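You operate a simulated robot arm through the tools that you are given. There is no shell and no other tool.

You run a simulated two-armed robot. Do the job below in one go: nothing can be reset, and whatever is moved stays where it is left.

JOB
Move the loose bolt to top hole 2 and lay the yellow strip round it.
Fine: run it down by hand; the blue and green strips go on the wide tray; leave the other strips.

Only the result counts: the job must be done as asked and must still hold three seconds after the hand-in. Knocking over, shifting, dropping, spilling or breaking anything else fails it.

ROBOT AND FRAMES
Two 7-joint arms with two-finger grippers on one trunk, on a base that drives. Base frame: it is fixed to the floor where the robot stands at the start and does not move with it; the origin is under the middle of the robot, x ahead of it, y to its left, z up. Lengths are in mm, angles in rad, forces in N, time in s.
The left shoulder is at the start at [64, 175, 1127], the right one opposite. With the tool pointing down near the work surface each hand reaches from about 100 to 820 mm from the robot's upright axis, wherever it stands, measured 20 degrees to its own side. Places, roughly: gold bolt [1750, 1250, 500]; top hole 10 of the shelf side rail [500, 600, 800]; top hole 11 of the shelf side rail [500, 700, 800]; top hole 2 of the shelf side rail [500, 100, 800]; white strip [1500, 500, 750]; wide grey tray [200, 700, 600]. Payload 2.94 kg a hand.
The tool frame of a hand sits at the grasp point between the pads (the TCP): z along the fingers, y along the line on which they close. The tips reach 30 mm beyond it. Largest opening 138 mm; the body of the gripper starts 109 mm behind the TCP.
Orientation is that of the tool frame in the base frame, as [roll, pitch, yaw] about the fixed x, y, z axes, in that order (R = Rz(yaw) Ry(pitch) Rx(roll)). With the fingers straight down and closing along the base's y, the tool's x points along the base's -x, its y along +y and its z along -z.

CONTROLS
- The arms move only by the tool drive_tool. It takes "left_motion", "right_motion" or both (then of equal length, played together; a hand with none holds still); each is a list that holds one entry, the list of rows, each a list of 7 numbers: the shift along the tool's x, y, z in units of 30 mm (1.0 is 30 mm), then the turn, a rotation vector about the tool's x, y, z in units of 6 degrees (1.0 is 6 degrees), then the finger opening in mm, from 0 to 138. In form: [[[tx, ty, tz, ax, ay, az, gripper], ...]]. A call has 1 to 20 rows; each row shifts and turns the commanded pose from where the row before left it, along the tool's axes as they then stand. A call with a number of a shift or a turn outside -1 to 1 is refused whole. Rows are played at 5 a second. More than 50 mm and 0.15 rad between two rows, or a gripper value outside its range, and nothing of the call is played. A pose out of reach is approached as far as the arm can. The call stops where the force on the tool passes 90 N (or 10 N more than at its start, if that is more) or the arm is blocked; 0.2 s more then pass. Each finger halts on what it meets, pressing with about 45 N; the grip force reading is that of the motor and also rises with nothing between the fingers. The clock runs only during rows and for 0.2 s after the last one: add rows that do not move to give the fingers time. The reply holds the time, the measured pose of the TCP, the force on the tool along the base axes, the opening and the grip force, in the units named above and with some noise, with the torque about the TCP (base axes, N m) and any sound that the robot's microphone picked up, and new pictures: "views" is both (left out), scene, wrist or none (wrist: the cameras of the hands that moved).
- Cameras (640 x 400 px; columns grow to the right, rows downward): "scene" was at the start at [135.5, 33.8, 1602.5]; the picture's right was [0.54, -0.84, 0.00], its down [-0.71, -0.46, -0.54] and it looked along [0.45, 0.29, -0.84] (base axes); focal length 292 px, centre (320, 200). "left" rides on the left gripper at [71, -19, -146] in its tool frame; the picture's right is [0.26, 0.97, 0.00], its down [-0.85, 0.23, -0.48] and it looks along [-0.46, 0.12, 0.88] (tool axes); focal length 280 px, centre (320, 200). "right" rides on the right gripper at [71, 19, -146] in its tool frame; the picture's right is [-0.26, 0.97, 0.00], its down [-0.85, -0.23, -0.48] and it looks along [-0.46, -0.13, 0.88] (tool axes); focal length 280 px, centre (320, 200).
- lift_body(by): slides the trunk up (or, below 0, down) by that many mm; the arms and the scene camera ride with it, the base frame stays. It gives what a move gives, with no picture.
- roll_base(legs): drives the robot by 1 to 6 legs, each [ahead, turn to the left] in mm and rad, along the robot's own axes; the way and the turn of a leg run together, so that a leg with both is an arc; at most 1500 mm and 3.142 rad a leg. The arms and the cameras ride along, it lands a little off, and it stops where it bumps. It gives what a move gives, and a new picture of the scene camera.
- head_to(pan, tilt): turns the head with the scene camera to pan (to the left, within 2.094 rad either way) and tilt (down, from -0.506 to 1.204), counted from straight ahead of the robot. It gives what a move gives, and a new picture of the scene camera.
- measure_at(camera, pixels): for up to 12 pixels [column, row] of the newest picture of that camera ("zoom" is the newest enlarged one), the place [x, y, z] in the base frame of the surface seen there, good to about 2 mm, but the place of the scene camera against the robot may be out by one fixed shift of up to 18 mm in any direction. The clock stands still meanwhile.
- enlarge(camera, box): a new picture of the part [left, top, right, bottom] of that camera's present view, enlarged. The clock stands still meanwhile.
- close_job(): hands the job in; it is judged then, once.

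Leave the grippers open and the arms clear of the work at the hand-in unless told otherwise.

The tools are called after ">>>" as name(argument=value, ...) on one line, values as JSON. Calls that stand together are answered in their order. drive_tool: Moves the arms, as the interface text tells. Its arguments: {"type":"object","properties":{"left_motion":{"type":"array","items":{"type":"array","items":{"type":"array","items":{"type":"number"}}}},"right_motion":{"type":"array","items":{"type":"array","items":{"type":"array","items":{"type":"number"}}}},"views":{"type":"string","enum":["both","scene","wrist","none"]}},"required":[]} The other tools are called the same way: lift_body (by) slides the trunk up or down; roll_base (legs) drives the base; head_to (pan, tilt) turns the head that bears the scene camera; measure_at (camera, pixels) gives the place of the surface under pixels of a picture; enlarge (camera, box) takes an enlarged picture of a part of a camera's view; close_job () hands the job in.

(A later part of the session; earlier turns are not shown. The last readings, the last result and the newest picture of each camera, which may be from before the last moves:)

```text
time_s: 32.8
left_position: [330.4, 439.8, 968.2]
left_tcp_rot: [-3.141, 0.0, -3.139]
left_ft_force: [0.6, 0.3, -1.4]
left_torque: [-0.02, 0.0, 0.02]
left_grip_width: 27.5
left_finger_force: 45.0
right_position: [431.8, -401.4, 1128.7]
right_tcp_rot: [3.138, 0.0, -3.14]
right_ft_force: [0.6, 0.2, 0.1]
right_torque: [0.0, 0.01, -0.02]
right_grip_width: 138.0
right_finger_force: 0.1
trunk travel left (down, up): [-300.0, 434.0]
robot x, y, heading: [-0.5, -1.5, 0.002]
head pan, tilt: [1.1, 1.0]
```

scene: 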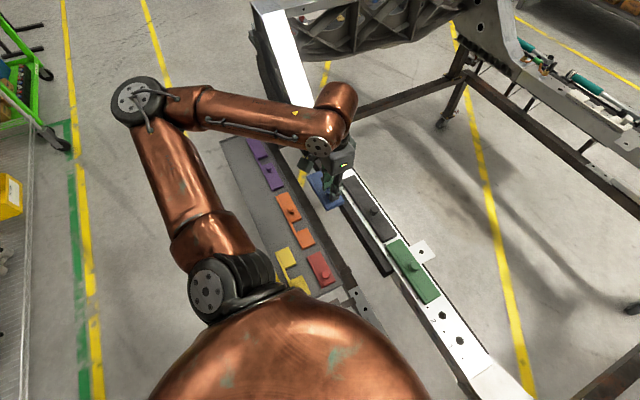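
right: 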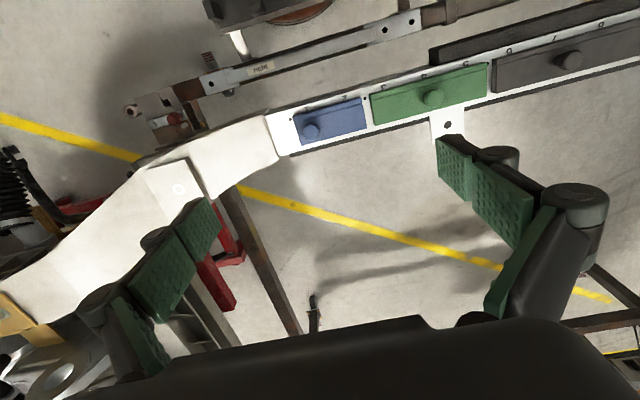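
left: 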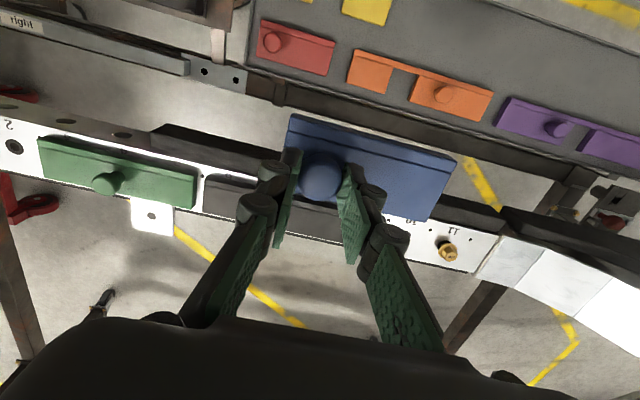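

The hand slid along its inner reach limit to [331, 440, 968] with the strip still held firmly. From here the way to the tray runs outward and down, so I go to [182, 795, 700], with the strip's underside at 638, above the other knobs (608).

>>> drive_tool(left_motion=[[[0.414, 0.986, 0.74, 0, 0, 0, 15], [0.414, 0.986, 0.74, 0, 0, 0, 15], [0.414, 0.986, 0.74, 0, 0, 0, 15], [0.414, 0.986, 0.74, 0, 0, 0, 15], [0.414, 0.986, 0.74, 0, 0, 0, 15], [0.414, 0.986, 0.74, 0, 0, 0, 15], [0.414, 0.986, 0.74, 0, 0, 0, 15], [0.414, 0.986, 0.74, 0, 0, 0, 15], [0.414, 0.986, 0.74, 0, 0, 0, 15], [0.414, 0.986, 0.74, 0, 0, 0, 15], [0.414, 0.986, 0.74, 0, 0, 0, 15], [0.414, 0.986, 0.74, 0, 0, 0, 15], [0, 0, 0, 0, 0, 0, 15]]], views="both")

```text
time_s: 35.6
left_position: [178.8, 795.9, 701.2]
left_tcp_rot: [3.141, 0.001, -3.141]
left_ft_force: [-0.2, -0.5, -1.4]
left_torque: [-0.02, 0.02, 0.03]
left_grip_width: 27.6
left_finger_force: 45.2
right_position: [432.2, -400.9, 1127.6]
right_tcp_rot: [3.136, 0.001, -3.137]
right_ft_force: [1.1, -0.8, -0.1]
right_torque: [0.04, 0.03, 0.0]
right_grip_width: 137.8
right_finger_force: 0.0
trunk travel left (down, up): [-300.0, 434.0]
robot x, y, heading: [-1.9, 2.6, 0.003]
head pan, tilt: [1.1, 1.0]
```

scene: 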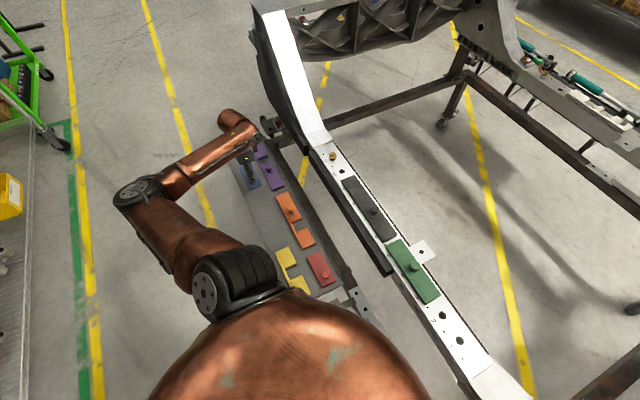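
left: 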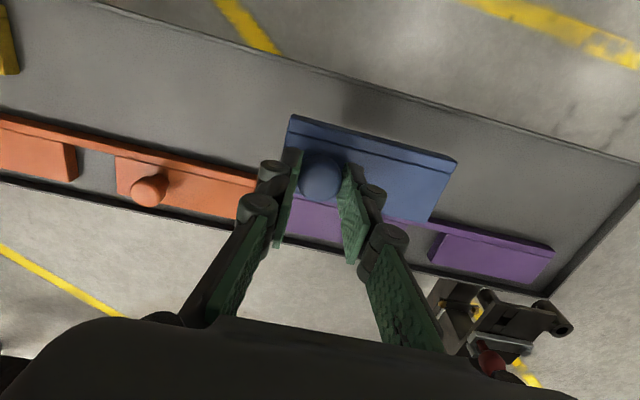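

I check the clearances with the left camera: rim line at the top and the ridge edge of purple and orange.

>>> measure_at(camera="left", pixels=[[380, 85], [480, 115], [445, 232], [255, 178], [220, 160], [500, 180], [400, 105], [230, 110], [291, 118], [455, 160], [428, 220], [555, 250]])

```text
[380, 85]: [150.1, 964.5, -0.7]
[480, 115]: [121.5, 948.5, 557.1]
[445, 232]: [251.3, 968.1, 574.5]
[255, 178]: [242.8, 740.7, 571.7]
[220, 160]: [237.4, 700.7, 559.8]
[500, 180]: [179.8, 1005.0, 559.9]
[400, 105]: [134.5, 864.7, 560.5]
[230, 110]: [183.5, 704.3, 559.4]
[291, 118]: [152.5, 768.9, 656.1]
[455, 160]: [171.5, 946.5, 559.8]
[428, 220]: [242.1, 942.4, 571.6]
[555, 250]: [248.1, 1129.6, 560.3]
```

The tray inside starts at x≈120 and the purple and orange edges are at x≈240, so the blue strip (x 150–205) fits between. I lower to TCP z≈626.

>>> drive_tool(left_motion=[[[-0.05, 0, 0.83, 0, 0, 0, 15], [-0.05, 0, 0.83, 0, 0, 0, 15], [0, 0, 0.5, 0, 0, 0, 15], [0, 0, 0.33, 0, 0, 0, 15], [0, 0, 0, 0, 0, 0, 15]]], views="none")

>>> drive_tool(left_motion=[[[0, 0, 0.07, 0, 0, 0, 15], [0, 0, 0.07, 0, 0, 0, 15], [0, 0, 0, 0, 0, 0, 15]]], views="wrist")

```text
time_s: 36.8
left_position: [183.6, 794.7, 626.7]
left_tcp_rot: [-3.141, 0.001, -3.139]
left_ft_force: [-1.0, 0.1, -1.5]
left_torque: [0.0, -0.01, 0.0]
left_grip_width: 27.3
left_finger_force: 45.4
right_position: [431.3, -400.3, 1128.9]
right_tcp_rot: [3.138, 0.002, -3.136]
right_ft_force: [-0.7, 0.1, 0.1]
right_torque: [-0.02, -0.01, 0.02]
right_grip_width: 138.0
right_finger_force: 0.1
trunk travel left (down, up): [-300.0, 434.0]
robot x, y, heading: [-4.7, -1.0, 0.005]
head pan, tilt: [1.1, 1.0]
```

```text
time_s: 37.6
left_position: [184.2, 795.6, 622.9]
left_tcp_rot: [-3.141, -0.002, -3.141]
left_ft_force: [-0.2, -0.2, -1.7]
left_torque: [-0.04, -0.04, -0.02]
left_grip_width: 27.2
left_finger_force: 44.6
right_position: [432.4, -400.8, 1128.5]
right_tcp_rot: [3.138, 0.0, -3.138]
right_ft_force: [-0.2, -0.4, -0.4]
right_torque: [0.01, 0.01, 0.0]
right_grip_width: 137.9
right_finger_force: 0.0
trunk travel left (down, up): [-300.0, 434.0]
robot x, y, heading: [-1.5, 3.2, 0.0]
head pan, tilt: [1.1, 1.0]
```

left: 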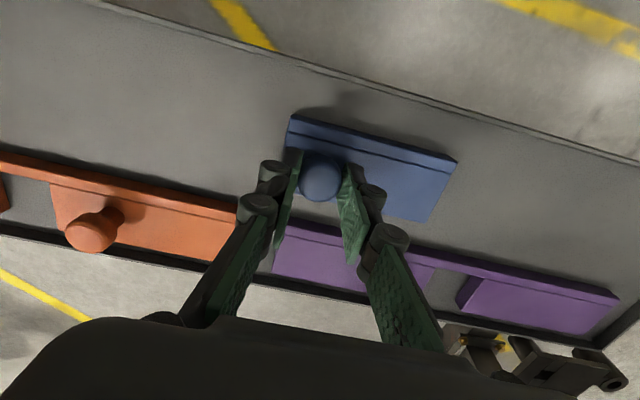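

Weight is still carried by the hand; I go down another 1–3 mm until it touches.

>>> drive_tool(left_motion=[[[0, 0, 0.05, 0, 0, 0, 15], [0, 0, 0.03, 0, 0, 0, 15], [0, 0, 0, 0, 0, 0, 15]]], views="none")

```text
time_s: 38.4
left_position: [185.2, 795.9, 621.0]
left_tcp_rot: [-3.14, 0.0, -3.14]
left_ft_force: [-1.1, -0.6, 2.9]
left_torque: [0.24, -0.01, -0.02]
left_grip_width: 27.2
left_finger_force: 45.0
right_position: [431.4, -401.6, 1127.9]
right_tcp_rot: [3.138, 0.0, -3.138]
right_ft_force: [0.0, 0.1, -0.2]
right_torque: [0.04, 0.0, -0.03]
right_grip_width: 138.3
right_finger_force: 0.1
trunk travel left (down, up): [-300.0, 434.0]
robot x, y, heading: [2.0, -0.2, -0.001]
head pan, tilt: [1.1, 1.0]
```

Contact felt (+2.9 N). I open to 65 mm, and then rise straight up.

>>> drive_tool(left_motion=[[[0, 0, 0, 0, 0, 0, 65], [0, 0, 0, 0, 0, 0, 65], [0, 0, 0, 0, 0, 0, 65], [0, 0, -0.5, 0, 0, 0, 65], [0, 0, -1, 0, 0, 0, 65], [0, 0, -1, 0, 0, 0, 65], [0, 0, -1, 0, 0, 0, 65], [0, 0, -1, 0, 0, 0, 65], [0, 0, 0, 0, 0, 0, 65]]], views="wrist")

```text
time_s: 40.4
left_position: [184.6, 795.6, 756.5]
left_tcp_rot: [3.141, 0.001, -3.14]
left_ft_force: [-0.2, -0.7, 0.7]
left_torque: [-0.01, 0.0, 0.03]
left_grip_width: 64.8
left_finger_force: 0.0
right_position: [432.0, -400.9, 1129.0]
right_tcp_rot: [3.138, 0.0, -3.139]
right_ft_force: [0.5, -0.4, -0.6]
right_torque: [0.0, 0.0, 0.01]
right_grip_width: 138.1
right_finger_force: 0.0
trunk travel left (down, up): [-300.0, 434.0]
robot x, y, heading: [-2.3, 0.0, 0.0]
head pan, tilt: [1.1, 1.0]
```

left: 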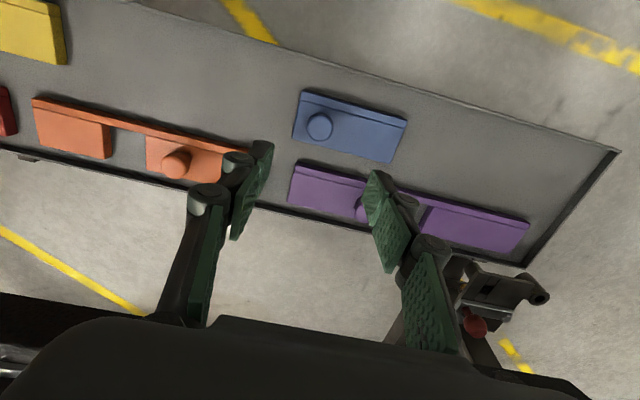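

Blue lies flat in the tray at about [185, 796]. Next I raise the trunk by 200 mm so that the arm is less folded over the rail, then go to the green strip.

>>> lift_body(by=200)

>>> drive_tool(left_motion=[[[-0.408, -0.977, 0.093, 0, 0, 0, 70], [-0.408, -0.977, 0.093, 0, 0, 0, 70], [-0.408, -0.977, 0.093, 0, 0, 0, 70], [-0.408, -0.977, 0.093, 0, 0, 0, 70], [-0.408, -0.977, 0.093, 0, 0, 0, 70], [-0.408, -0.977, 0.093, 0, 0, 0, 70], [-0.408, -0.977, 0.093, 0, 0, 0, 70], [-0.408, -0.977, 0.093, 0, 0, 0, 70], [-0.408, -0.977, 0.093, 0, 0, 0, 70], [-0.408, -0.977, 0.093, 0, 0, 0, 70], [-0.408, -0.977, 0.093, 0, 0, 0, 70], [-0.408, -0.977, 0.093, 0, 0, 0, 70], [-0.408, -0.977, 0.093, 0, 0, 0, 70], [-0.408, -0.977, 0.093, 0, 0, 0, 70], [-0.408, -0.977, 0.093, 0, 0, 0, 70], [-0.408, -0.977, 0.093, 0, 0, 0, 70], [-0.408, -0.977, 0.093, 0, 0, 0, 70], [-0.408, -0.977, 0.093, 0, 0, 0, 70], [-0.408, -0.977, 0.093, 0, 0, 0, 70], [0, 0, 0, 0, 0, 0, 70]]], views="both")

```text
time_s: 42.6
left_position: [183.2, 795.8, 954.7]
left_tcp_rot: [-3.141, -0.003, -3.138]
left_ft_force: [-0.6, 0.1, -0.5]
left_torque: [-0.03, 0.0, 0.02]
left_grip_width: 65.0
left_finger_force: 0.1
right_position: [432.5, -400.1, 1328.7]
right_tcp_rot: [3.138, 0.0, -3.138]
right_ft_force: [0.0, -0.4, -0.6]
right_torque: [-0.02, 0.03, -0.03]
right_grip_width: 137.8
right_finger_force: 0.0
trunk travel left (down, up): [-500.0, 234.0]
robot x, y, heading: [2.5, 3.7, -0.002]
head pan, tilt: [1.1, 1.0]
```

```text
time_s: 46.8
left_position: [417.8, 240.0, 899.7]
left_tcp_rot: [-3.141, 0.0, -3.139]
left_ft_force: [-0.3, 0.1, 0.5]
left_torque: [-0.01, 0.0, 0.0]
left_grip_width: 70.0
left_finger_force: 0.1
right_position: [432.7, -399.7, 1327.8]
right_tcp_rot: [3.138, -0.001, -3.139]
right_ft_force: [-1.3, 0.7, 0.3]
right_torque: [0.0, -0.02, -0.01]
right_grip_width: 138.0
right_finger_force: 0.0
trunk travel left (down, up): [-500.0, 234.0]
robot x, y, heading: [1.6, 1.9, 0.0]
head pan, tilt: [1.1, 1.0]
```

scene: 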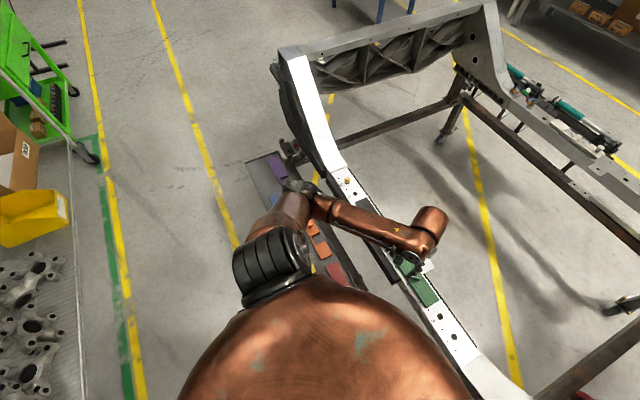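
left: 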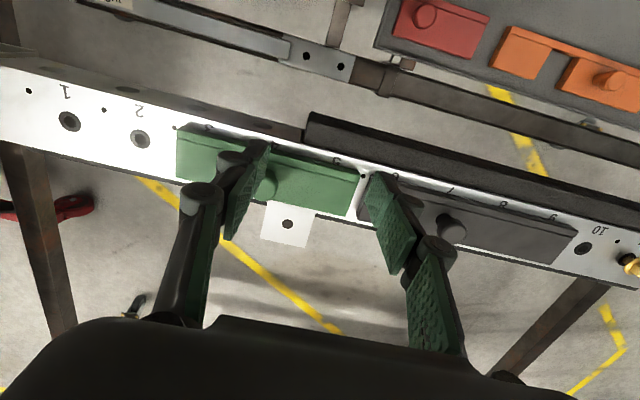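

No reach trouble now. Holes 1 and 2 are seen at (69, 122) and (140, 139). I measure them, the green knob (265, 185) and the green strip's ends.

>>> measure_at(camera="left", pixels=[[69, 122], [140, 139], [265, 185], [272, 180], [177, 128], [361, 172], [175, 152], [355, 215], [28, 91], [104, 110], [175, 128], [330, 190]])

>>> enlarge(camera="left", box=[0, 70, 200, 195])

```text
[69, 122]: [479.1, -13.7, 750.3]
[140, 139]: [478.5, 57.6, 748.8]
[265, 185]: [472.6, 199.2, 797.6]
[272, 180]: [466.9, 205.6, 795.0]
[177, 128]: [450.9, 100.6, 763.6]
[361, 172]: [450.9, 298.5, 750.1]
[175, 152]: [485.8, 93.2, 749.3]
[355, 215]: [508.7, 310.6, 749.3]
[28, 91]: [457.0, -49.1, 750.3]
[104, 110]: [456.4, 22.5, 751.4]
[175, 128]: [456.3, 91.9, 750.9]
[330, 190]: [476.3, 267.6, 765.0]
```

```text
3.20 times, centred on (100, 132) of left
```

zoom: 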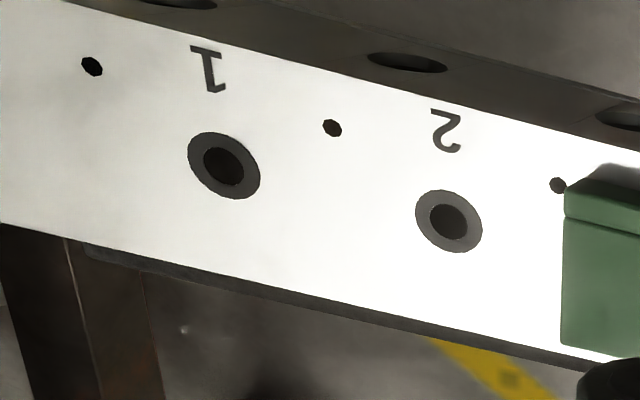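

Hole 2 is at about [478.5, 57.6, 749] and hole 1 at [479, -13.7]. The green strip spans y 98–303, with its knob at [478, 199.5]. I move above that knob at z≈835.

>>> drive_tool(left_motion=[[[-0.67, -0.45, 0.72, 0, 0, 0, 70], [-0.67, -0.45, 0.72, 0, 0, 0, 70], [-0.67, -0.45, 0.72, 0, 0, 0, 70], [0, 0, 0, 0, 0, 0, 70]]], views="wrist")

```text
time_s: 47.8
left_position: [477.4, 198.2, 835.9]
left_tcp_rot: [-3.142, -0.001, -3.138]
left_ft_force: [0.4, 0.2, -0.2]
left_torque: [0.03, -0.01, -0.02]
left_grip_width: 69.9
left_finger_force: 0.0
right_position: [431.6, -402.2, 1328.6]
right_tcp_rot: [3.139, 0.0, -3.139]
right_ft_force: [-0.8, -0.7, 0.5]
right_torque: [-0.04, 0.01, 0.01]
right_grip_width: 137.8
right_finger_force: 0.1
trunk travel left (down, up): [-500.0, 234.0]
robot x, y, heading: [-0.6, -2.0, 0.001]
head pan, tilt: [1.1, 1.0]
```

left: 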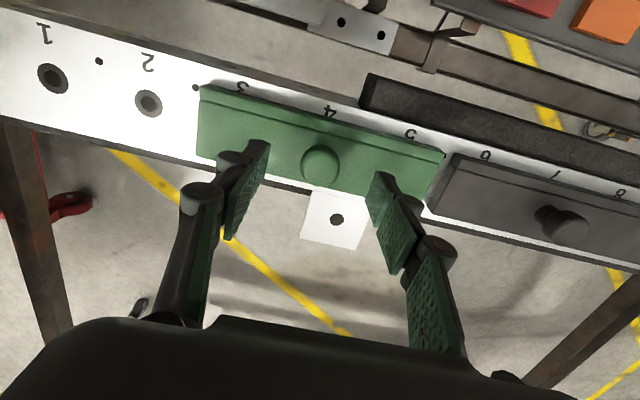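

The green knob is centred between the fingers at (320, 163). I lower 33 mm and verify before closing.

>>> drive_tool(left_motion=[[[0, 0, 0.5, 0, 0, 0, 70], [0, 0, 0.5, 0, 0, 0, 70], [0, 0, 0.1, 0, 0, 0, 70], [0, 0, 0, 0, 0, 0, 70]]], views="none")

```text
time_s: 48.8
left_position: [477.0, 197.7, 805.1]
left_tcp_rot: [3.141, 0.001, -3.14]
left_ft_force: [0.1, 0.4, 0.2]
left_torque: [0.02, 0.01, 0.03]
left_grip_width: 69.9
left_finger_force: 0.1
right_position: [432.5, -401.1, 1327.6]
right_tcp_rot: [3.139, 0.0, -3.137]
right_ft_force: [0.0, -0.2, 0.7]
right_torque: [0.01, -0.01, -0.02]
right_grip_width: 138.1
right_finger_force: 0.0
trunk travel left (down, up): [-500.0, 234.0]
robot x, y, heading: [-2.8, -0.1, 0.0]
head pan, tilt: [1.1, 1.0]
```

At z=805 and on centre. I close the fingers and lift gently.

>>> drive_tool(left_motion=[[[0, 0, 0, 0, 0, 0, 15], [0, 0, 0, 0, 0, 0, 15], [0, 0, 0, 0, 0, 0, 15], [0, 0, 0, 0, 0, 0, 15], [0, 0, 0, 0, 0, 0, 15], [0, 0, -0.2, 0, 0, 0, 15], [0, 0, -0.4, 0, 0, 0, 15], [0, 0, -0.8, 0, 0, 0, 15], [0, 0, -1, 0, 0, 0, 15], [0, 0, -1, 0, 0, 0, 15], [0, 0, 0, 0, 0, 0, 15]]], views="both")

```text
time_s: 51.2
left_position: [478.3, 199.1, 906.8]
left_tcp_rot: [3.142, 0.001, -3.14]
left_ft_force: [0.1, -0.7, -0.6]
left_torque: [-0.03, -0.02, -0.01]
left_grip_width: 27.5
left_finger_force: 45.1
right_position: [433.3, -402.8, 1328.1]
right_tcp_rot: [3.137, -0.001, -3.136]
right_ft_force: [0.4, 0.1, -0.2]
right_torque: [-0.01, 0.02, 0.02]
right_grip_width: 138.0
right_finger_force: 0.0
trunk travel left (down, up): [-500.0, 234.0]
robot x, y, heading: [0.2, 1.4, 0.006]
head pan, tilt: [1.1, 1.0]
```

scene: 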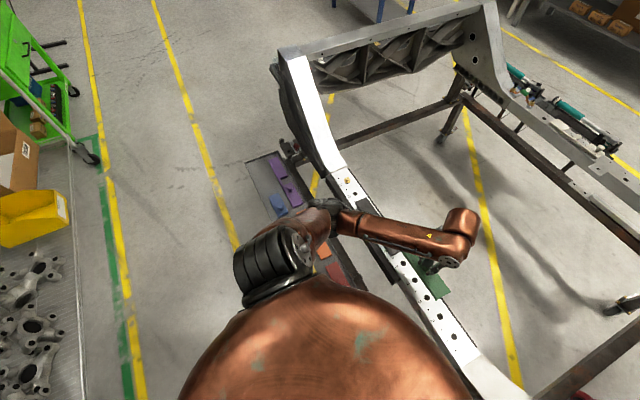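
left: 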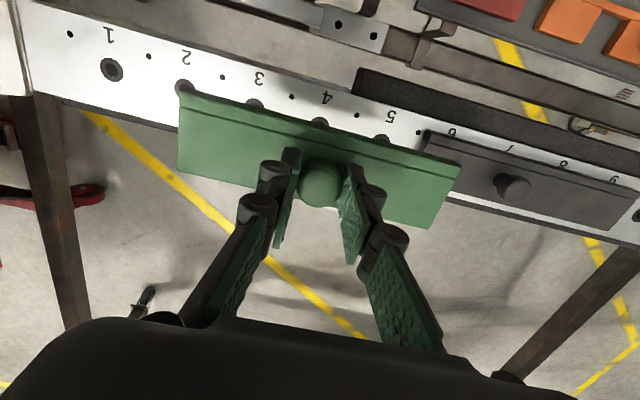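

The green strip hangs level. I carry it to above [183, 645, 750] over the free near half of the tray.

>>> drive_tool(left_motion=[[[0.614, 0.929, 0, 0, 0, 0, 15], [0.614, 0.929, 0, 0, 0, 0, 15], [0.614, 0.929, 0.2, 0, 0, 0, 15], [0.614, 0.929, 0.384, 0, 0, 0, 15], [0.614, 0.929, 0.384, 0, 0, 0, 15], [0.614, 0.929, 0.384, 0, 0, 0, 15], [0.614, 0.929, 0.384, 0, 0, 0, 15], [0.614, 0.929, 0.384, 0, 0, 0, 15], [0.614, 0.929, 0.384, 0, 0, 0, 15], [0.614, 0.929, 0.384, 0, 0, 0, 15], [0.614, 0.929, 0.384, 0, 0, 0, 15], [0.614, 0.929, 0.384, 0, 0, 0, 15], [0.614, 0.929, 0.384, 0, 0, 0, 15], [0.614, 0.929, 0.384, 0, 0, 0, 15], [0.614, 0.929, 0.384, 0, 0, 0, 15], [0.614, 0.929, 0.384, 0, 0, 0, 15], [0, 0, 0, 0, 0, 0, 15]]], views="both")

```text
time_s: 54.8
left_position: [182.5, 644.1, 751.1]
left_tcp_rot: [-3.141, 0.001, -3.14]
left_ft_force: [-0.1, 0.3, -1.0]
left_torque: [0.01, 0.04, 0.02]
left_grip_width: 26.8
left_finger_force: 44.8
right_position: [432.0, -401.7, 1328.4]
right_tcp_rot: [3.137, 0.0, -3.138]
right_ft_force: [0.0, 0.1, 0.0]
right_torque: [0.03, -0.01, 0.0]
right_grip_width: 138.0
right_finger_force: 0.0
trunk travel left (down, up): [-500.0, 234.0]
robot x, y, heading: [1.0, -1.8, -0.002]
head pan, tilt: [1.1, 1.0]
```

scene: 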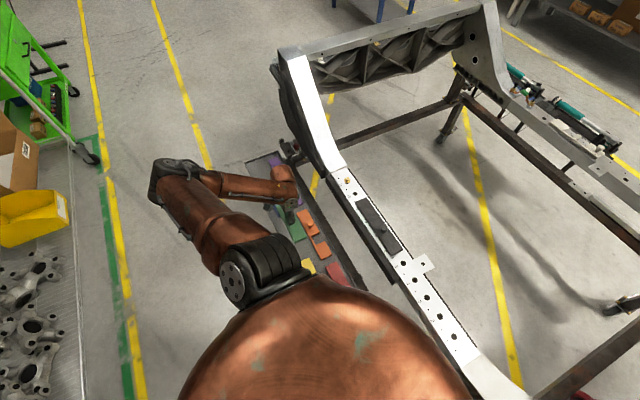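
left: 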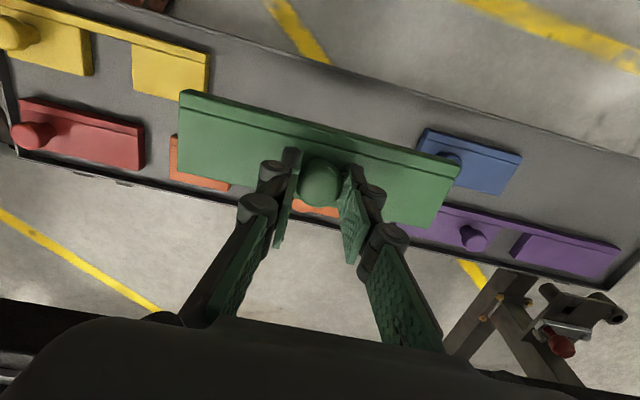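

I measure the near ends of yellow and blue to be sure that the green strip (±103 mm about its knob) fits between them.

>>> measure_at(camera="left", pixels=[[424, 131], [414, 165], [207, 60], [203, 97], [460, 165], [440, 225], [180, 93], [178, 160]])

```text
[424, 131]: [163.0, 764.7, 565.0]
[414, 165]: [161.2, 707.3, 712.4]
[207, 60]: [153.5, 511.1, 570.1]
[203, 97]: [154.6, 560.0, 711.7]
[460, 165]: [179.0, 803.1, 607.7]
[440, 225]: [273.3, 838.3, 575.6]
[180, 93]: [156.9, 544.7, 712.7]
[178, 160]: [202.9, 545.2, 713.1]
```

It fits (green y 545–748, yellow ends at 516, blue starts at 765). I lower to z≈619, shifted 3 mm toward −y.

>>> drive_tool(left_motion=[[[0, -0.1, 0.9, 0, 0, 0, 15], [0, 0, 0.9, 0, 0, 0, 15], [0, 0, 0.9, 0, 0, 0, 15], [0, 0, 0.8, 0, 0, 0, 15], [0, 0, 0.6, 0, 0, 0, 15], [0, 0, 0.3, 0, 0, 0, 15], [0, 0, 0, 0, 0, 0, 15]]], views="none")

>>> drive_tool(left_motion=[[[0, 0, 0.06, 0, 0, 0, 15], [0, 0, 0.04, 0, 0, 0, 15], [0, 0, 0, 0, 0, 0, 15]]], views="none")

```text
time_s: 56.4
left_position: [183.4, 642.1, 619.0]
left_tcp_rot: [-3.141, -0.001, -3.14]
left_ft_force: [-0.2, 0.1, -0.6]
left_torque: [-0.03, -0.03, 0.02]
left_grip_width: 27.2
left_finger_force: 44.8
right_position: [431.7, -400.3, 1327.7]
right_tcp_rot: [3.138, 0.001, -3.139]
right_ft_force: [0.5, 0.0, -0.3]
right_torque: [0.03, 0.02, 0.0]
right_grip_width: 138.1
right_finger_force: 0.0
trunk travel left (down, up): [-500.0, 234.0]
robot x, y, heading: [0.0, -0.9, 0.0]
head pan, tilt: [1.1, 1.0]
```

```text
time_s: 57.2
left_position: [183.6, 641.6, 615.7]
left_tcp_rot: [-3.139, -0.001, -3.14]
left_ft_force: [0.3, 0.0, -0.6]
left_torque: [0.01, 0.01, 0.0]
left_grip_width: 27.1
left_finger_force: 45.0
right_position: [431.4, -401.1, 1328.3]
right_tcp_rot: [3.139, 0.0, -3.139]
right_ft_force: [-0.7, 1.3, 0.1]
right_torque: [-0.03, 0.03, 0.03]
right_grip_width: 137.9
right_finger_force: 0.0
trunk travel left (down, up): [-500.0, 234.0]
robot x, y, heading: [0.9, 2.4, 0.006]
head pan, tilt: [1.1, 1.0]
```

Not yet touching; a further 2 mm in small steps.

>>> drive_tool(left_motion=[[[0, 0, 0.04, 0, 0, 0, 15], [0, 0, 0.03, 0, 0, 0, 15], [0, 0, 0, 0, 0, 0, 15]]], views="wrist")

```text
time_s: 58.0
left_position: [182.6, 641.0, 614.7]
left_tcp_rot: [3.14, 0.001, -3.141]
left_ft_force: [-2.0, -0.2, 4.8]
left_torque: [-0.02, 0.08, -0.01]
left_grip_width: 27.2
left_finger_force: 45.3
right_position: [432.3, -401.5, 1329.1]
right_tcp_rot: [3.138, 0.001, -3.138]
right_ft_force: [1.1, -0.1, -0.3]
right_torque: [-0.01, -0.01, 0.04]
right_grip_width: 138.0
right_finger_force: 0.0
trunk travel left (down, up): [-500.0, 234.0]
robot x, y, heading: [1.1, -3.3, 0.004]
head pan, tilt: [1.1, 1.0]
```

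left: 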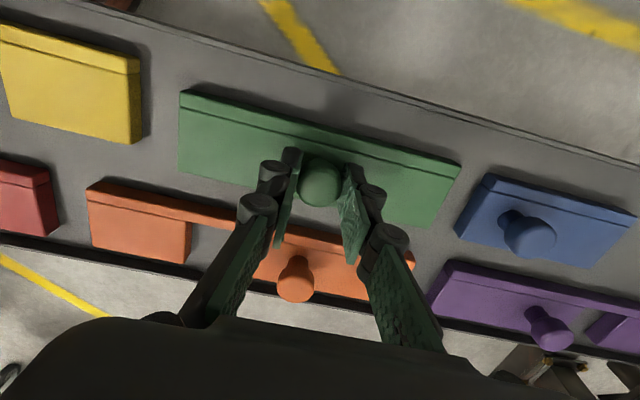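

The green strip rests on the tray floor (+4.8 N). I open to 65 mm and rise to about z=780.

>>> drive_tool(left_motion=[[[0, 0, 0, 0, 0, 0, 65], [0, 0, 0, 0, 0, 0, 65], [0, 0, 0, 0, 0, 0, 65], [0, 0, -0.5, 0, 0, 0, 65], [0, 0, -1, 0, 0, 0, 65], [0, 0, -1, 0, 0, 0, 65], [0, 0, -1, 0, 0, 0, 65], [0, 0, -1, 0, 0, 0, 65], [0, 0, -1, 0, 0, 0, 65], [0, 0, 0, 0, 0, 0, 65]]], views="wrist")

```text
time_s: 60.2
left_position: [181.6, 644.0, 779.2]
left_tcp_rot: [-3.141, 0.001, -3.138]
left_ft_force: [0.2, 0.7, 0.4]
left_torque: [-0.05, -0.01, -0.02]
left_grip_width: 65.0
left_finger_force: 0.1
right_position: [432.4, -401.2, 1327.5]
right_tcp_rot: [3.138, -0.001, -3.137]
right_ft_force: [-0.4, -0.3, 0.7]
right_torque: [-0.03, 0.01, 0.01]
right_grip_width: 137.8
right_finger_force: 0.1
trunk travel left (down, up): [-500.0, 234.0]
robot x, y, heading: [-1.4, 0.5, 0.003]
head pan, tilt: [1.1, 1.0]
```

left: 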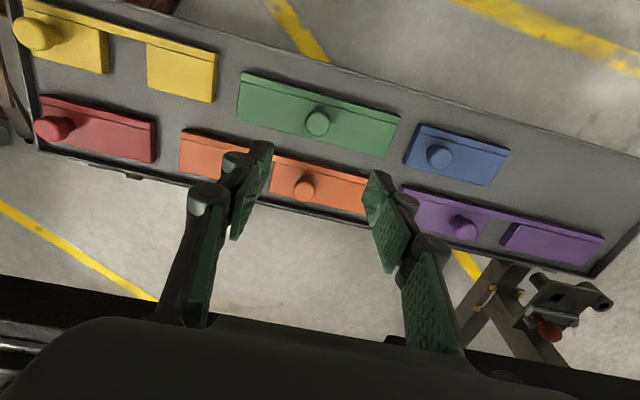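

Both strips are laid in the tray without disturbing the rest. Now the bolt: I rise and go to [402, 686, 900] to view it from close by.

>>> drive_tool(left_motion=[[[-0.5, 0.175, -0.8, 0, 0, 0, 65], [-0.9, 0.175, -0.8, 0, 0, 0, 65], [-0.95, 0.175, -0.6, 0, 0, 0, 65], [-1, 0.175, -0.5, 0, 0, 0, 65], [-1, 0.175, -0.5, 0, 0, 0, 65], [-1, 0.175, -0.4, 0, 0, 0, 65], [-1, 0.175, -0.4, 0, 0, 0, 65], [-1, 0.175, 0, 0, 0, 0, 65], [0, 0, 0, 0, 0, 0, 65]]], views="wrist")

```text
time_s: 62.2
left_position: [401.2, 682.9, 899.2]
left_tcp_rot: [-3.141, 0.0, -3.139]
left_ft_force: [-0.3, -0.3, -0.2]
left_torque: [0.0, -0.02, -0.05]
left_grip_width: 65.1
left_finger_force: 0.0
right_position: [431.0, -401.2, 1328.7]
right_tcp_rot: [3.139, -0.001, -3.138]
right_ft_force: [-0.3, -0.9, 0.0]
right_torque: [0.04, 0.0, 0.0]
right_grip_width: 138.2
right_finger_force: 0.1
trunk travel left (down, up): [-500.0, 234.0]
robot x, y, heading: [1.0, 0.1, -0.003]
head pan, tilt: [1.1, 1.0]
```

left: 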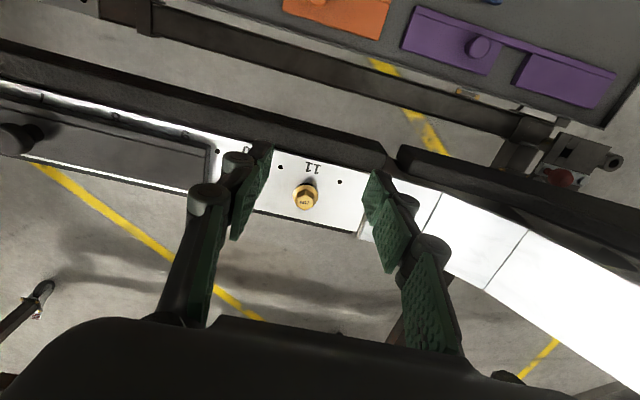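

>>> enlarge(camera="left", box=[270, 150, 350, 220])

>>> measure_at(camera="left", pixels=[[306, 196], [304, 204], [297, 196], [315, 190], [306, 186], [306, 208], [280, 167], [340, 182], [312, 168]])

```text
5.71 times, centred on (310, 185) of left
```

zoom: 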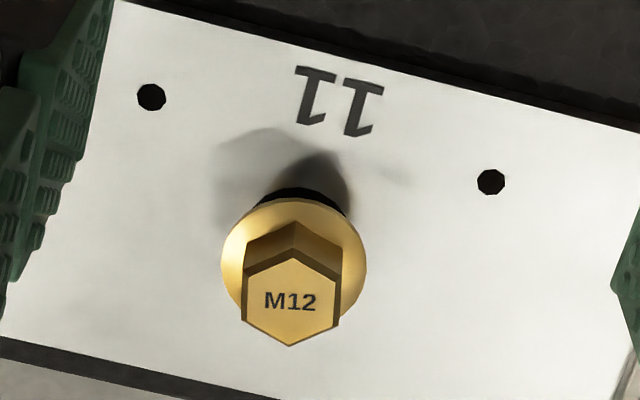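

```text
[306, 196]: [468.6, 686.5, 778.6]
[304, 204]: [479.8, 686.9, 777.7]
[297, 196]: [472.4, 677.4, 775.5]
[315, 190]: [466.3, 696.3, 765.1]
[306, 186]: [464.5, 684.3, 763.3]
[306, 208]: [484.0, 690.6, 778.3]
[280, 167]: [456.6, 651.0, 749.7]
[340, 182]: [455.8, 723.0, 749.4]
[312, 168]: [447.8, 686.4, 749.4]
```

The bolt head is marked M12: hex flats 19 mm apart, head z 765–778, flange on top of about 10 mm of exposed thread, centre ≈[478.5, 687]. Its left/right flats in the picture run about 15° off my finger line, so I move above it and turn the hand by 15° (yaw up).

>>> drive_tool(left_motion=[[[-0.86, 0.045, 0.77, 0, 0, 0, 50], [-0.86, 0.045, 0.77, 0, 0, 0, 50], [-0.86, 0.045, 0.77, 0, 0, 0, 50], [0, 0, 0, 0, 0, -0.833, 50], [0, 0, 0, 0, 0, -0.833, 50], [0, 0, 0, 0, 0, -0.833, 50], [0, 0, 0, 0, 0, 0, 50]]], views="wrist")

```text
time_s: 63.8
left_position: [480.2, 687.7, 830.3]
left_tcp_rot: [3.142, -0.004, -2.875]
left_ft_force: [-0.1, 0.5, 0.2]
left_torque: [0.03, 0.02, 0.03]
left_grip_width: 49.9
left_finger_force: 0.0
right_position: [432.2, -400.4, 1327.0]
right_tcp_rot: [3.139, -0.001, -3.138]
right_ft_force: [-0.9, -0.9, 0.2]
right_torque: [0.01, 0.0, 0.01]
right_grip_width: 138.0
right_finger_force: 0.0
trunk travel left (down, up): [-500.0, 234.0]
robot x, y, heading: [0.5, -1.2, -0.001]
head pan, tilt: [1.1, 1.0]
```

left: 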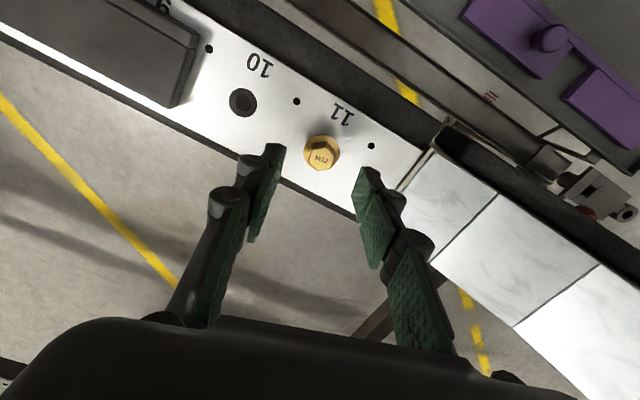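

>>> enlarge(camera="left", box=[280, 110, 370, 190])

>>> measure_at(camera="left", pixels=[[321, 156], [314, 160], [330, 158], [322, 150], [320, 165], [243, 103], [307, 160], [338, 150]])

```text
5.00 times, centred on (325, 150) of left
```

zoom: 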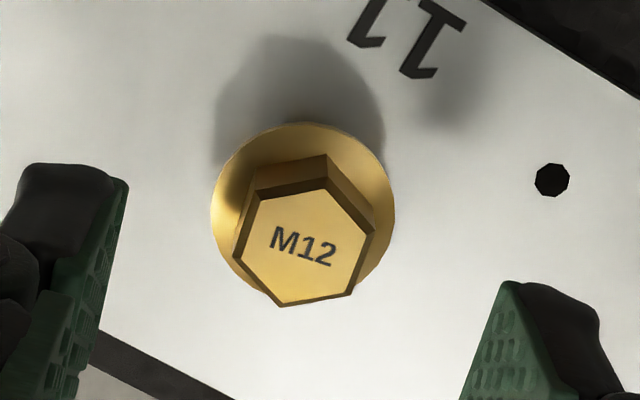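

```text
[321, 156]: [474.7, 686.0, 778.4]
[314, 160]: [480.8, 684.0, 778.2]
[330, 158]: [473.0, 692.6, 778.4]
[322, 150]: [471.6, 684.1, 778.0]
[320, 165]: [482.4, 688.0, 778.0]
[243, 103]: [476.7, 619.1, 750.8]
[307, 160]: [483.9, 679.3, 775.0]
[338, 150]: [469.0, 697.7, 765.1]
```

The hex edges are about 6° off my finger faces and the bolt centre is [477.7, 687]. I turn 6° back, shift 2.5 mm in −x and lower to z≈798, so the tips stay above the flange.

>>> drive_tool(left_motion=[[[0, 0, 0, 0, 0, 1, 50], [0.086, -0.01, 0.3, 0, 0, 0, 50], [0, 0, 0.4, 0, 0, 0, 50], [0, 0, 0.37, 0, 0, 0, 50], [0, 0, 0, 0, 0, 0, 50], [0, 0, 0, 0, 0, 0, 50]]], views="wrist")

```text
time_s: 65.2
left_position: [477.0, 688.4, 797.5]
left_tcp_rot: [3.142, -0.001, -2.981]
left_ft_force: [-0.4, 0.6, 0.4]
left_torque: [-0.04, -0.03, -0.01]
left_grip_width: 49.7
left_finger_force: 0.1
right_position: [431.8, -401.6, 1328.5]
right_tcp_rot: [3.14, -0.001, -3.14]
right_ft_force: [-0.5, 0.0, 0.8]
right_torque: [0.05, -0.01, 0.02]
right_grip_width: 137.7
right_finger_force: 0.1
trunk travel left (down, up): [-500.0, 234.0]
robot x, y, heading: [-0.1, -0.1, -0.002]
head pan, tilt: [1.1, 1.0]
```

left: 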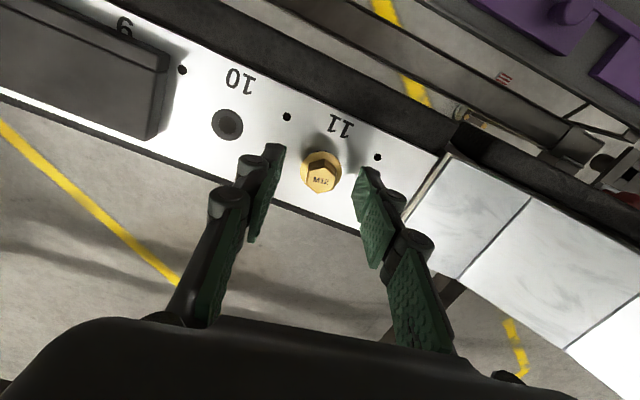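

The fingers straddle the head at (320, 172). I close on the hex.

>>> drive_tool(left_motion=[[[0, 0, 0, 0, 0, 0, 10], [0, 0, 0, 0, 0, 0, 10], [0, 0, 0, 0, 0, 0, 10], [0, 0, 0, 0, 0, 0, 10], [0, 0, 0, 0, 0, 0, 10]]], views="wrist")

>>> enlarge(camera="left", box=[270, 120, 370, 220])

```text
time_s: 66.4
left_position: [476.1, 687.1, 797.1]
left_tcp_rot: [3.14, 0.001, -2.981]
left_ft_force: [-0.6, 5.6, 6.0]
left_torque: [0.12, 0.07, 0.03]
left_grip_width: 18.7
left_finger_force: 43.9
right_position: [432.3, -401.2, 1328.6]
right_tcp_rot: [3.139, 0.002, -3.138]
right_ft_force: [-0.3, -0.5, -0.4]
right_torque: [-0.02, 0.01, -0.01]
right_grip_width: 137.9
right_finger_force: 0.1
trunk travel left (down, up): [-500.0, 234.0]
robot x, y, heading: [1.9, -0.5, 0.002]
head pan, tilt: [1.1, 1.0]
```

left: 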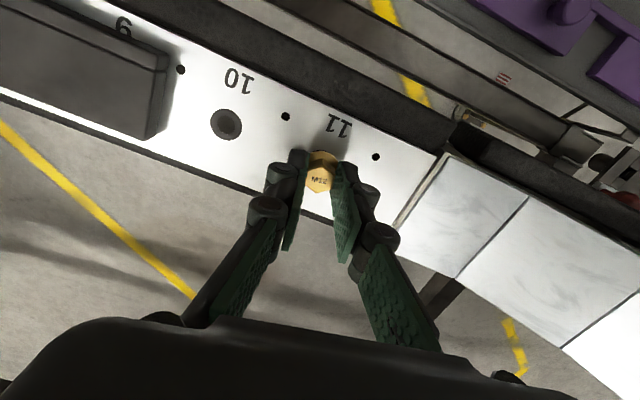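

```text
4.00 times, centred on (320, 170) of left
```

zoom: 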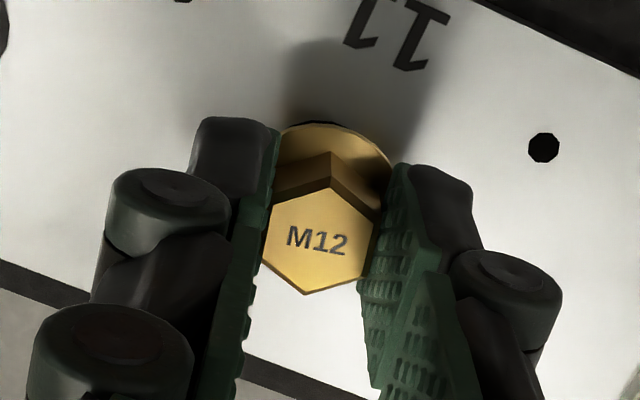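

Firm grip on the hex (18.7 mm). I test with a small 2 mm lift to feel whether it is merely standing in the hole or threaded.

>>> drive_tool(left_motion=[[[0, 0, -0.07, 0, 0, 0, 10], [0, 0, 0, 0, 0, 0, 10]]], views="none")

```text
time_s: 67.0
left_position: [476.6, 686.3, 799.1]
left_tcp_rot: [3.142, -0.002, -2.982]
left_ft_force: [-0.6, 0.7, -0.4]
left_torque: [0.1, 0.02, 0.02]
left_grip_width: 19.0
left_finger_force: 43.2
right_position: [433.5, -402.5, 1328.4]
right_tcp_rot: [3.137, 0.0, -3.138]
right_ft_force: [-0.3, -0.2, 0.9]
right_torque: [0.01, -0.04, 0.01]
right_grip_width: 138.1
right_finger_force: 0.2
trunk travel left (down, up): [-500.0, 234.0]
robot x, y, heading: [2.0, 3.7, -0.002]
head pan, tilt: [1.1, 1.0]
```

The lift took no force, so the bolt isn't threaded in. I lift 10 mm more and look.

>>> drive_tool(left_motion=[[[0, 0, -0.15, 0, 0, 0, 10], [0, 0, -0.2, 0, 0, 0, 10], [0, 0, 0, 0, 0, 0, 10]]], views="wrist")

>>> enlarge(camera="left", box=[270, 120, 370, 220])

```text
time_s: 67.8
left_position: [477.3, 686.1, 809.5]
left_tcp_rot: [3.141, -0.003, -2.982]
left_ft_force: [-0.1, -0.2, -0.9]
left_torque: [0.0, 0.02, 0.01]
left_grip_width: 19.1
left_finger_force: 44.1
right_position: [432.0, -400.5, 1329.2]
right_tcp_rot: [3.138, 0.001, -3.138]
right_ft_force: [-0.2, -0.7, 0.0]
right_torque: [-0.01, 0.0, -0.01]
right_grip_width: 138.2
right_finger_force: 0.0
trunk travel left (down, up): [-500.0, 234.0]
robot x, y, heading: [-0.7, -2.4, 0.0]
head pan, tilt: [1.1, 1.0]
```

left: 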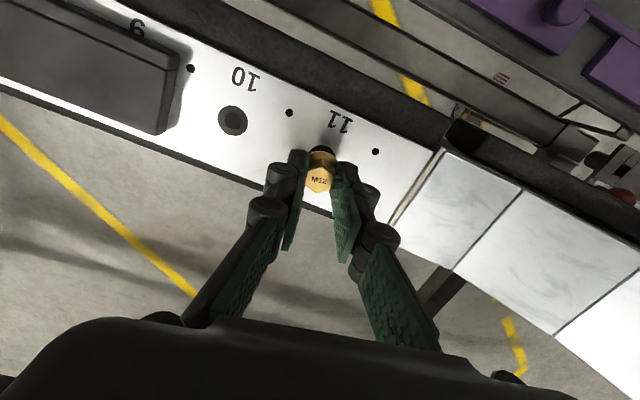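

```text
4.00 times, centred on (320, 170) of left
```

zoom: 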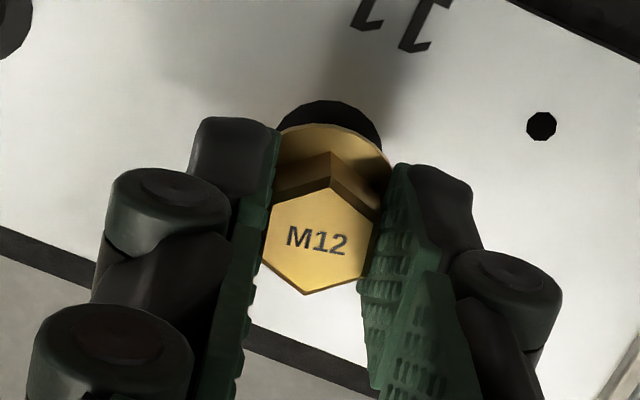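

The bolt comes up with the hand, so it was just standing in the hole. I lift it clear to z≈900 and look at its length.

>>> drive_tool(left_motion=[[[0, 0, -0.4, 0, 0, 0, 10], [0, 0, -0.6, 0, 0, 0, 10], [0, 0, -0.8, 0, 0, 0, 10], [0, 0, -1, 0, 0, 0, 10], [0, 0, -0.5, 0, 0, 0, 10], [0, 0, 0, 0, 0, 0, 10]]], views="both")

>>> enlarge(camera="left", box=[270, 100, 370, 200])

>>> enlarge(camera="scene", box=[300, 120, 420, 220])

```text
time_s: 69.2
left_position: [477.9, 688.1, 908.9]
left_tcp_rot: [-3.141, -0.001, -2.984]
left_ft_force: [0.2, -0.2, -0.9]
left_torque: [-0.01, -0.02, 0.04]
left_grip_width: 18.7
left_finger_force: 44.2
right_position: [431.8, -400.6, 1327.3]
right_tcp_rot: [3.138, 0.0, -3.138]
right_ft_force: [0.9, -0.7, 0.5]
right_torque: [0.0, 0.0, 0.01]
right_grip_width: 138.1
right_finger_force: 0.1
trunk travel left (down, up): [-500.0, 234.0]
robot x, y, heading: [0.9, -0.0, 0.001]
head pan, tilt: [1.1, 1.0]
```

scene: 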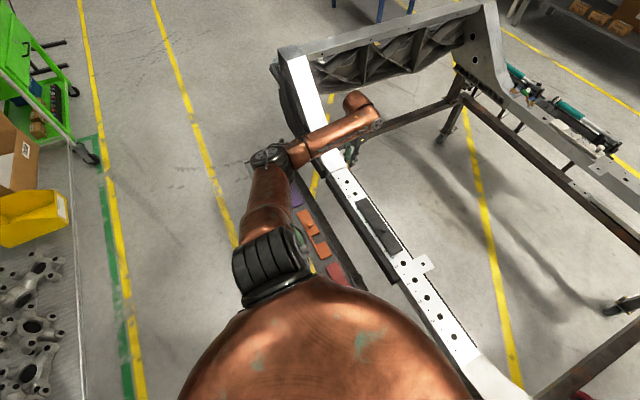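
left: 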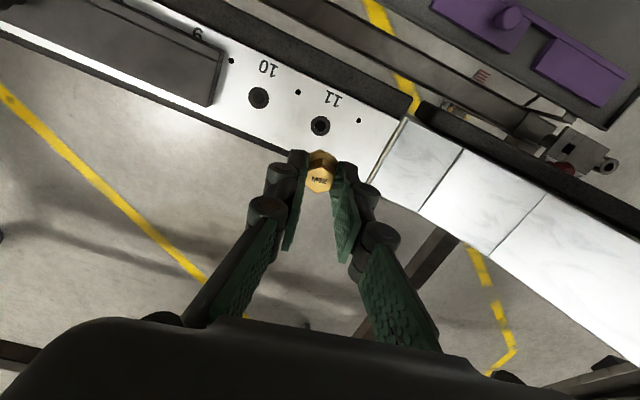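

```text
4.00 times, centred on (320, 150) of left
```

zoom: 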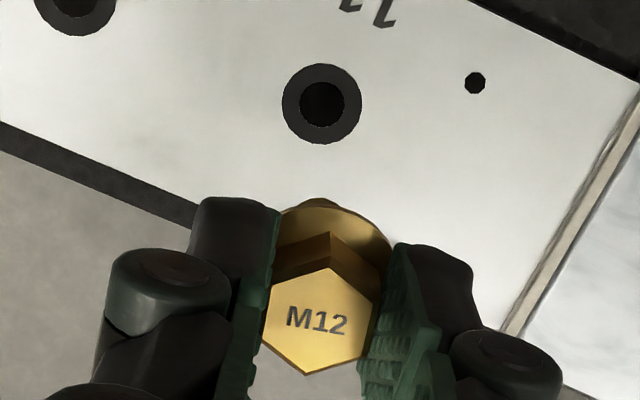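

```text
4.00 times, centred on (360, 170) of scene
```

zoom: 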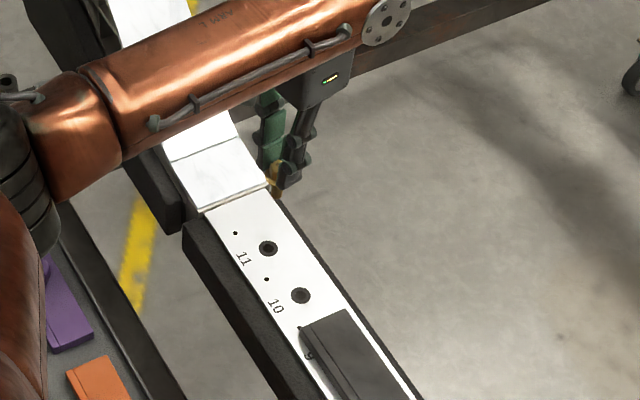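

The bolt is free. For calibration I measure hole 11 and hole 10 here, since the bolt stood centred in hole 11 with the TCP at about [476.6, 686.5].

>>> measure_at(camera="left", pixels=[[320, 126], [258, 98], [315, 125], [327, 126], [320, 120], [320, 132], [298, 92], [359, 121]])

>>> enlarge(camera="scene", box=[335, 140, 375, 175])

```text
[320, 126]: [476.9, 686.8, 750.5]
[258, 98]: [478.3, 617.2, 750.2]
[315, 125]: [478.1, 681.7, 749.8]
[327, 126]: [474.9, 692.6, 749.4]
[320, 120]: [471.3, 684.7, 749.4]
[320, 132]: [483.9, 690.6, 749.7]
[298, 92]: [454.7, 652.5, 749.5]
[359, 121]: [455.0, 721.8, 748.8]
```

```text
11.43 times, centred on (355, 158) of scene
```

zoom: 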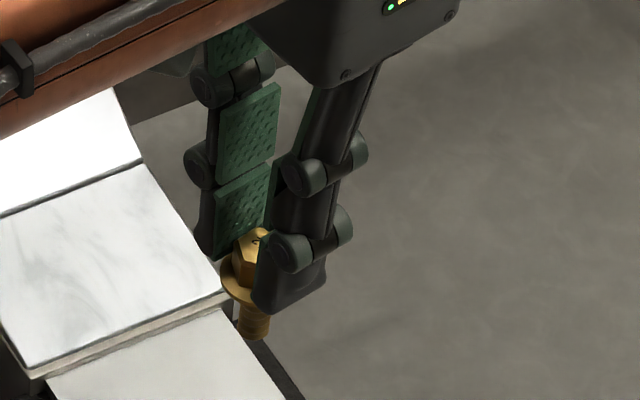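

I measure the bolt's tip and flange in this zoom to learn the shank length.

>>> measure_at(camera="zoom", pixels=[[253, 335], [253, 320], [240, 290], [255, 238], [250, 310], [232, 275]])

```text
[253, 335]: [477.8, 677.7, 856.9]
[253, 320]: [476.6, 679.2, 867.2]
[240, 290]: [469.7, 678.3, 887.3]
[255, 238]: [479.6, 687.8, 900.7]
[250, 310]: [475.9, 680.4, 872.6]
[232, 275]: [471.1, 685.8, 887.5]
```

The shank below the flange is about 26–28 mm; in hole 11 it stood 10 mm proud, so it will need several turns in hole 2. I carry the bolt level along the rail toward hole 2 (to about [450, 100, 909]); its tip stays at 846, above the dark knob at 798.

>>> drive_tool(left_motion=[[[0.2, -0.96, 0, 0, 0, 0, 10], [0.2, -0.96, 0, 0, 0, 0, 10], [0.2, -0.96, 0, 0, 0, 0, 10], [0.2, -0.96, 0, 0, 0, 0, 10], [0.2, -0.96, 0, 0, 0, 0, 10], [0.2, -0.96, 0, 0, 0, 0, 10], [0.2, -0.96, 0, 0, 0, 0, 10], [0.2, -0.96, 0, 0, 0, 0, 10], [0.2, -0.96, 0, 0, 0, 0, 10], [0.2, -0.96, 0, 0, 0, 0, 10], [0.2, -0.96, 0, 0, 0, 0, 10], [0.2, -0.96, 0, 0, 0, 0, 10], [0.2, -0.96, 0, 0, 0, 0, 10], [0.2, -0.96, 0, 0, 0, 0, 10], [0.2, -0.96, 0, 0, 0, 0, 10], [0.2, -0.96, 0, 0, 0, 0, 10], [0.2, -0.96, 0, 0, 0, 0, 10], [0.2, -0.96, 0, 0, 0, 0, 10], [0.2, -0.96, 0, 0, 0, 0, 10], [0, 0, 0, 0, 0, 0, 10]]], views="both")

```text
time_s: 73.4
left_position: [452.4, 127.6, 909.5]
left_tcp_rot: [3.141, 0.0, -2.981]
left_ft_force: [0.1, 0.6, -0.8]
left_torque: [-0.02, 0.01, 0.0]
left_grip_width: 18.8
left_finger_force: 43.7
right_position: [432.3, -401.7, 1328.3]
right_tcp_rot: [3.139, -0.001, -3.137]
right_ft_force: [0.2, 0.3, -0.1]
right_torque: [-0.04, -0.01, -0.01]
right_grip_width: 138.4
right_finger_force: 0.0
trunk travel left (down, up): [-500.0, 234.0]
robot x, y, heading: [-1.4, 0.3, 0.003]
head pan, tilt: [1.1, 1.0]
```

scene: 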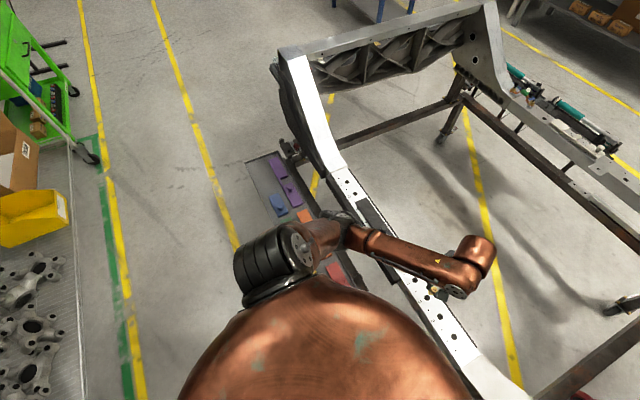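
left: 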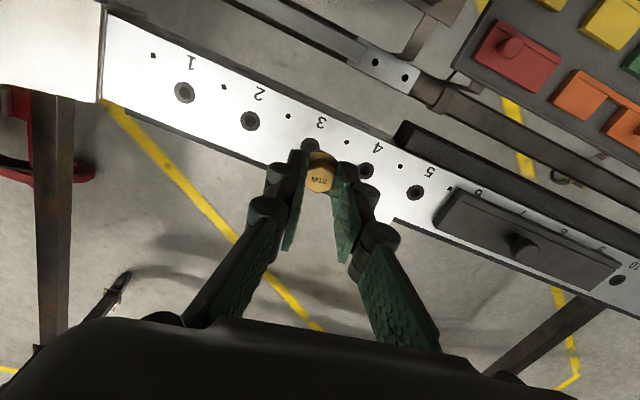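

No reach trouble. Hole 2 is at (250, 121), hole 1 at (184, 93), hole 3 at (310, 146). I measure them again from here.

>>> enlarge(camera="left", box=[150, 60, 310, 160])

>>> measure_at(camera="left", pixels=[[250, 121], [184, 92], [366, 170], [417, 192], [242, 119], [258, 123], [250, 114], [250, 128]])

```text
4.00 times, centred on (230, 110) of left
```

zoom: 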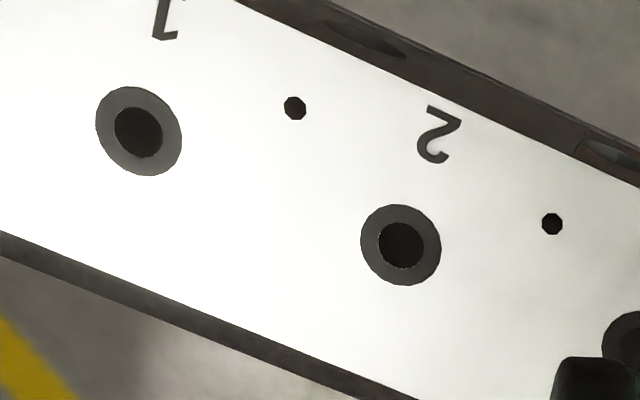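

```text
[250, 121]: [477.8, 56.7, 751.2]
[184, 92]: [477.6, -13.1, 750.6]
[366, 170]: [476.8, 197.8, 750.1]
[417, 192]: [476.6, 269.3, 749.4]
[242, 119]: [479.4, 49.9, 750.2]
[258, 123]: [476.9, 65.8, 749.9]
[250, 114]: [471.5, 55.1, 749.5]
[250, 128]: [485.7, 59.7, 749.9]
```

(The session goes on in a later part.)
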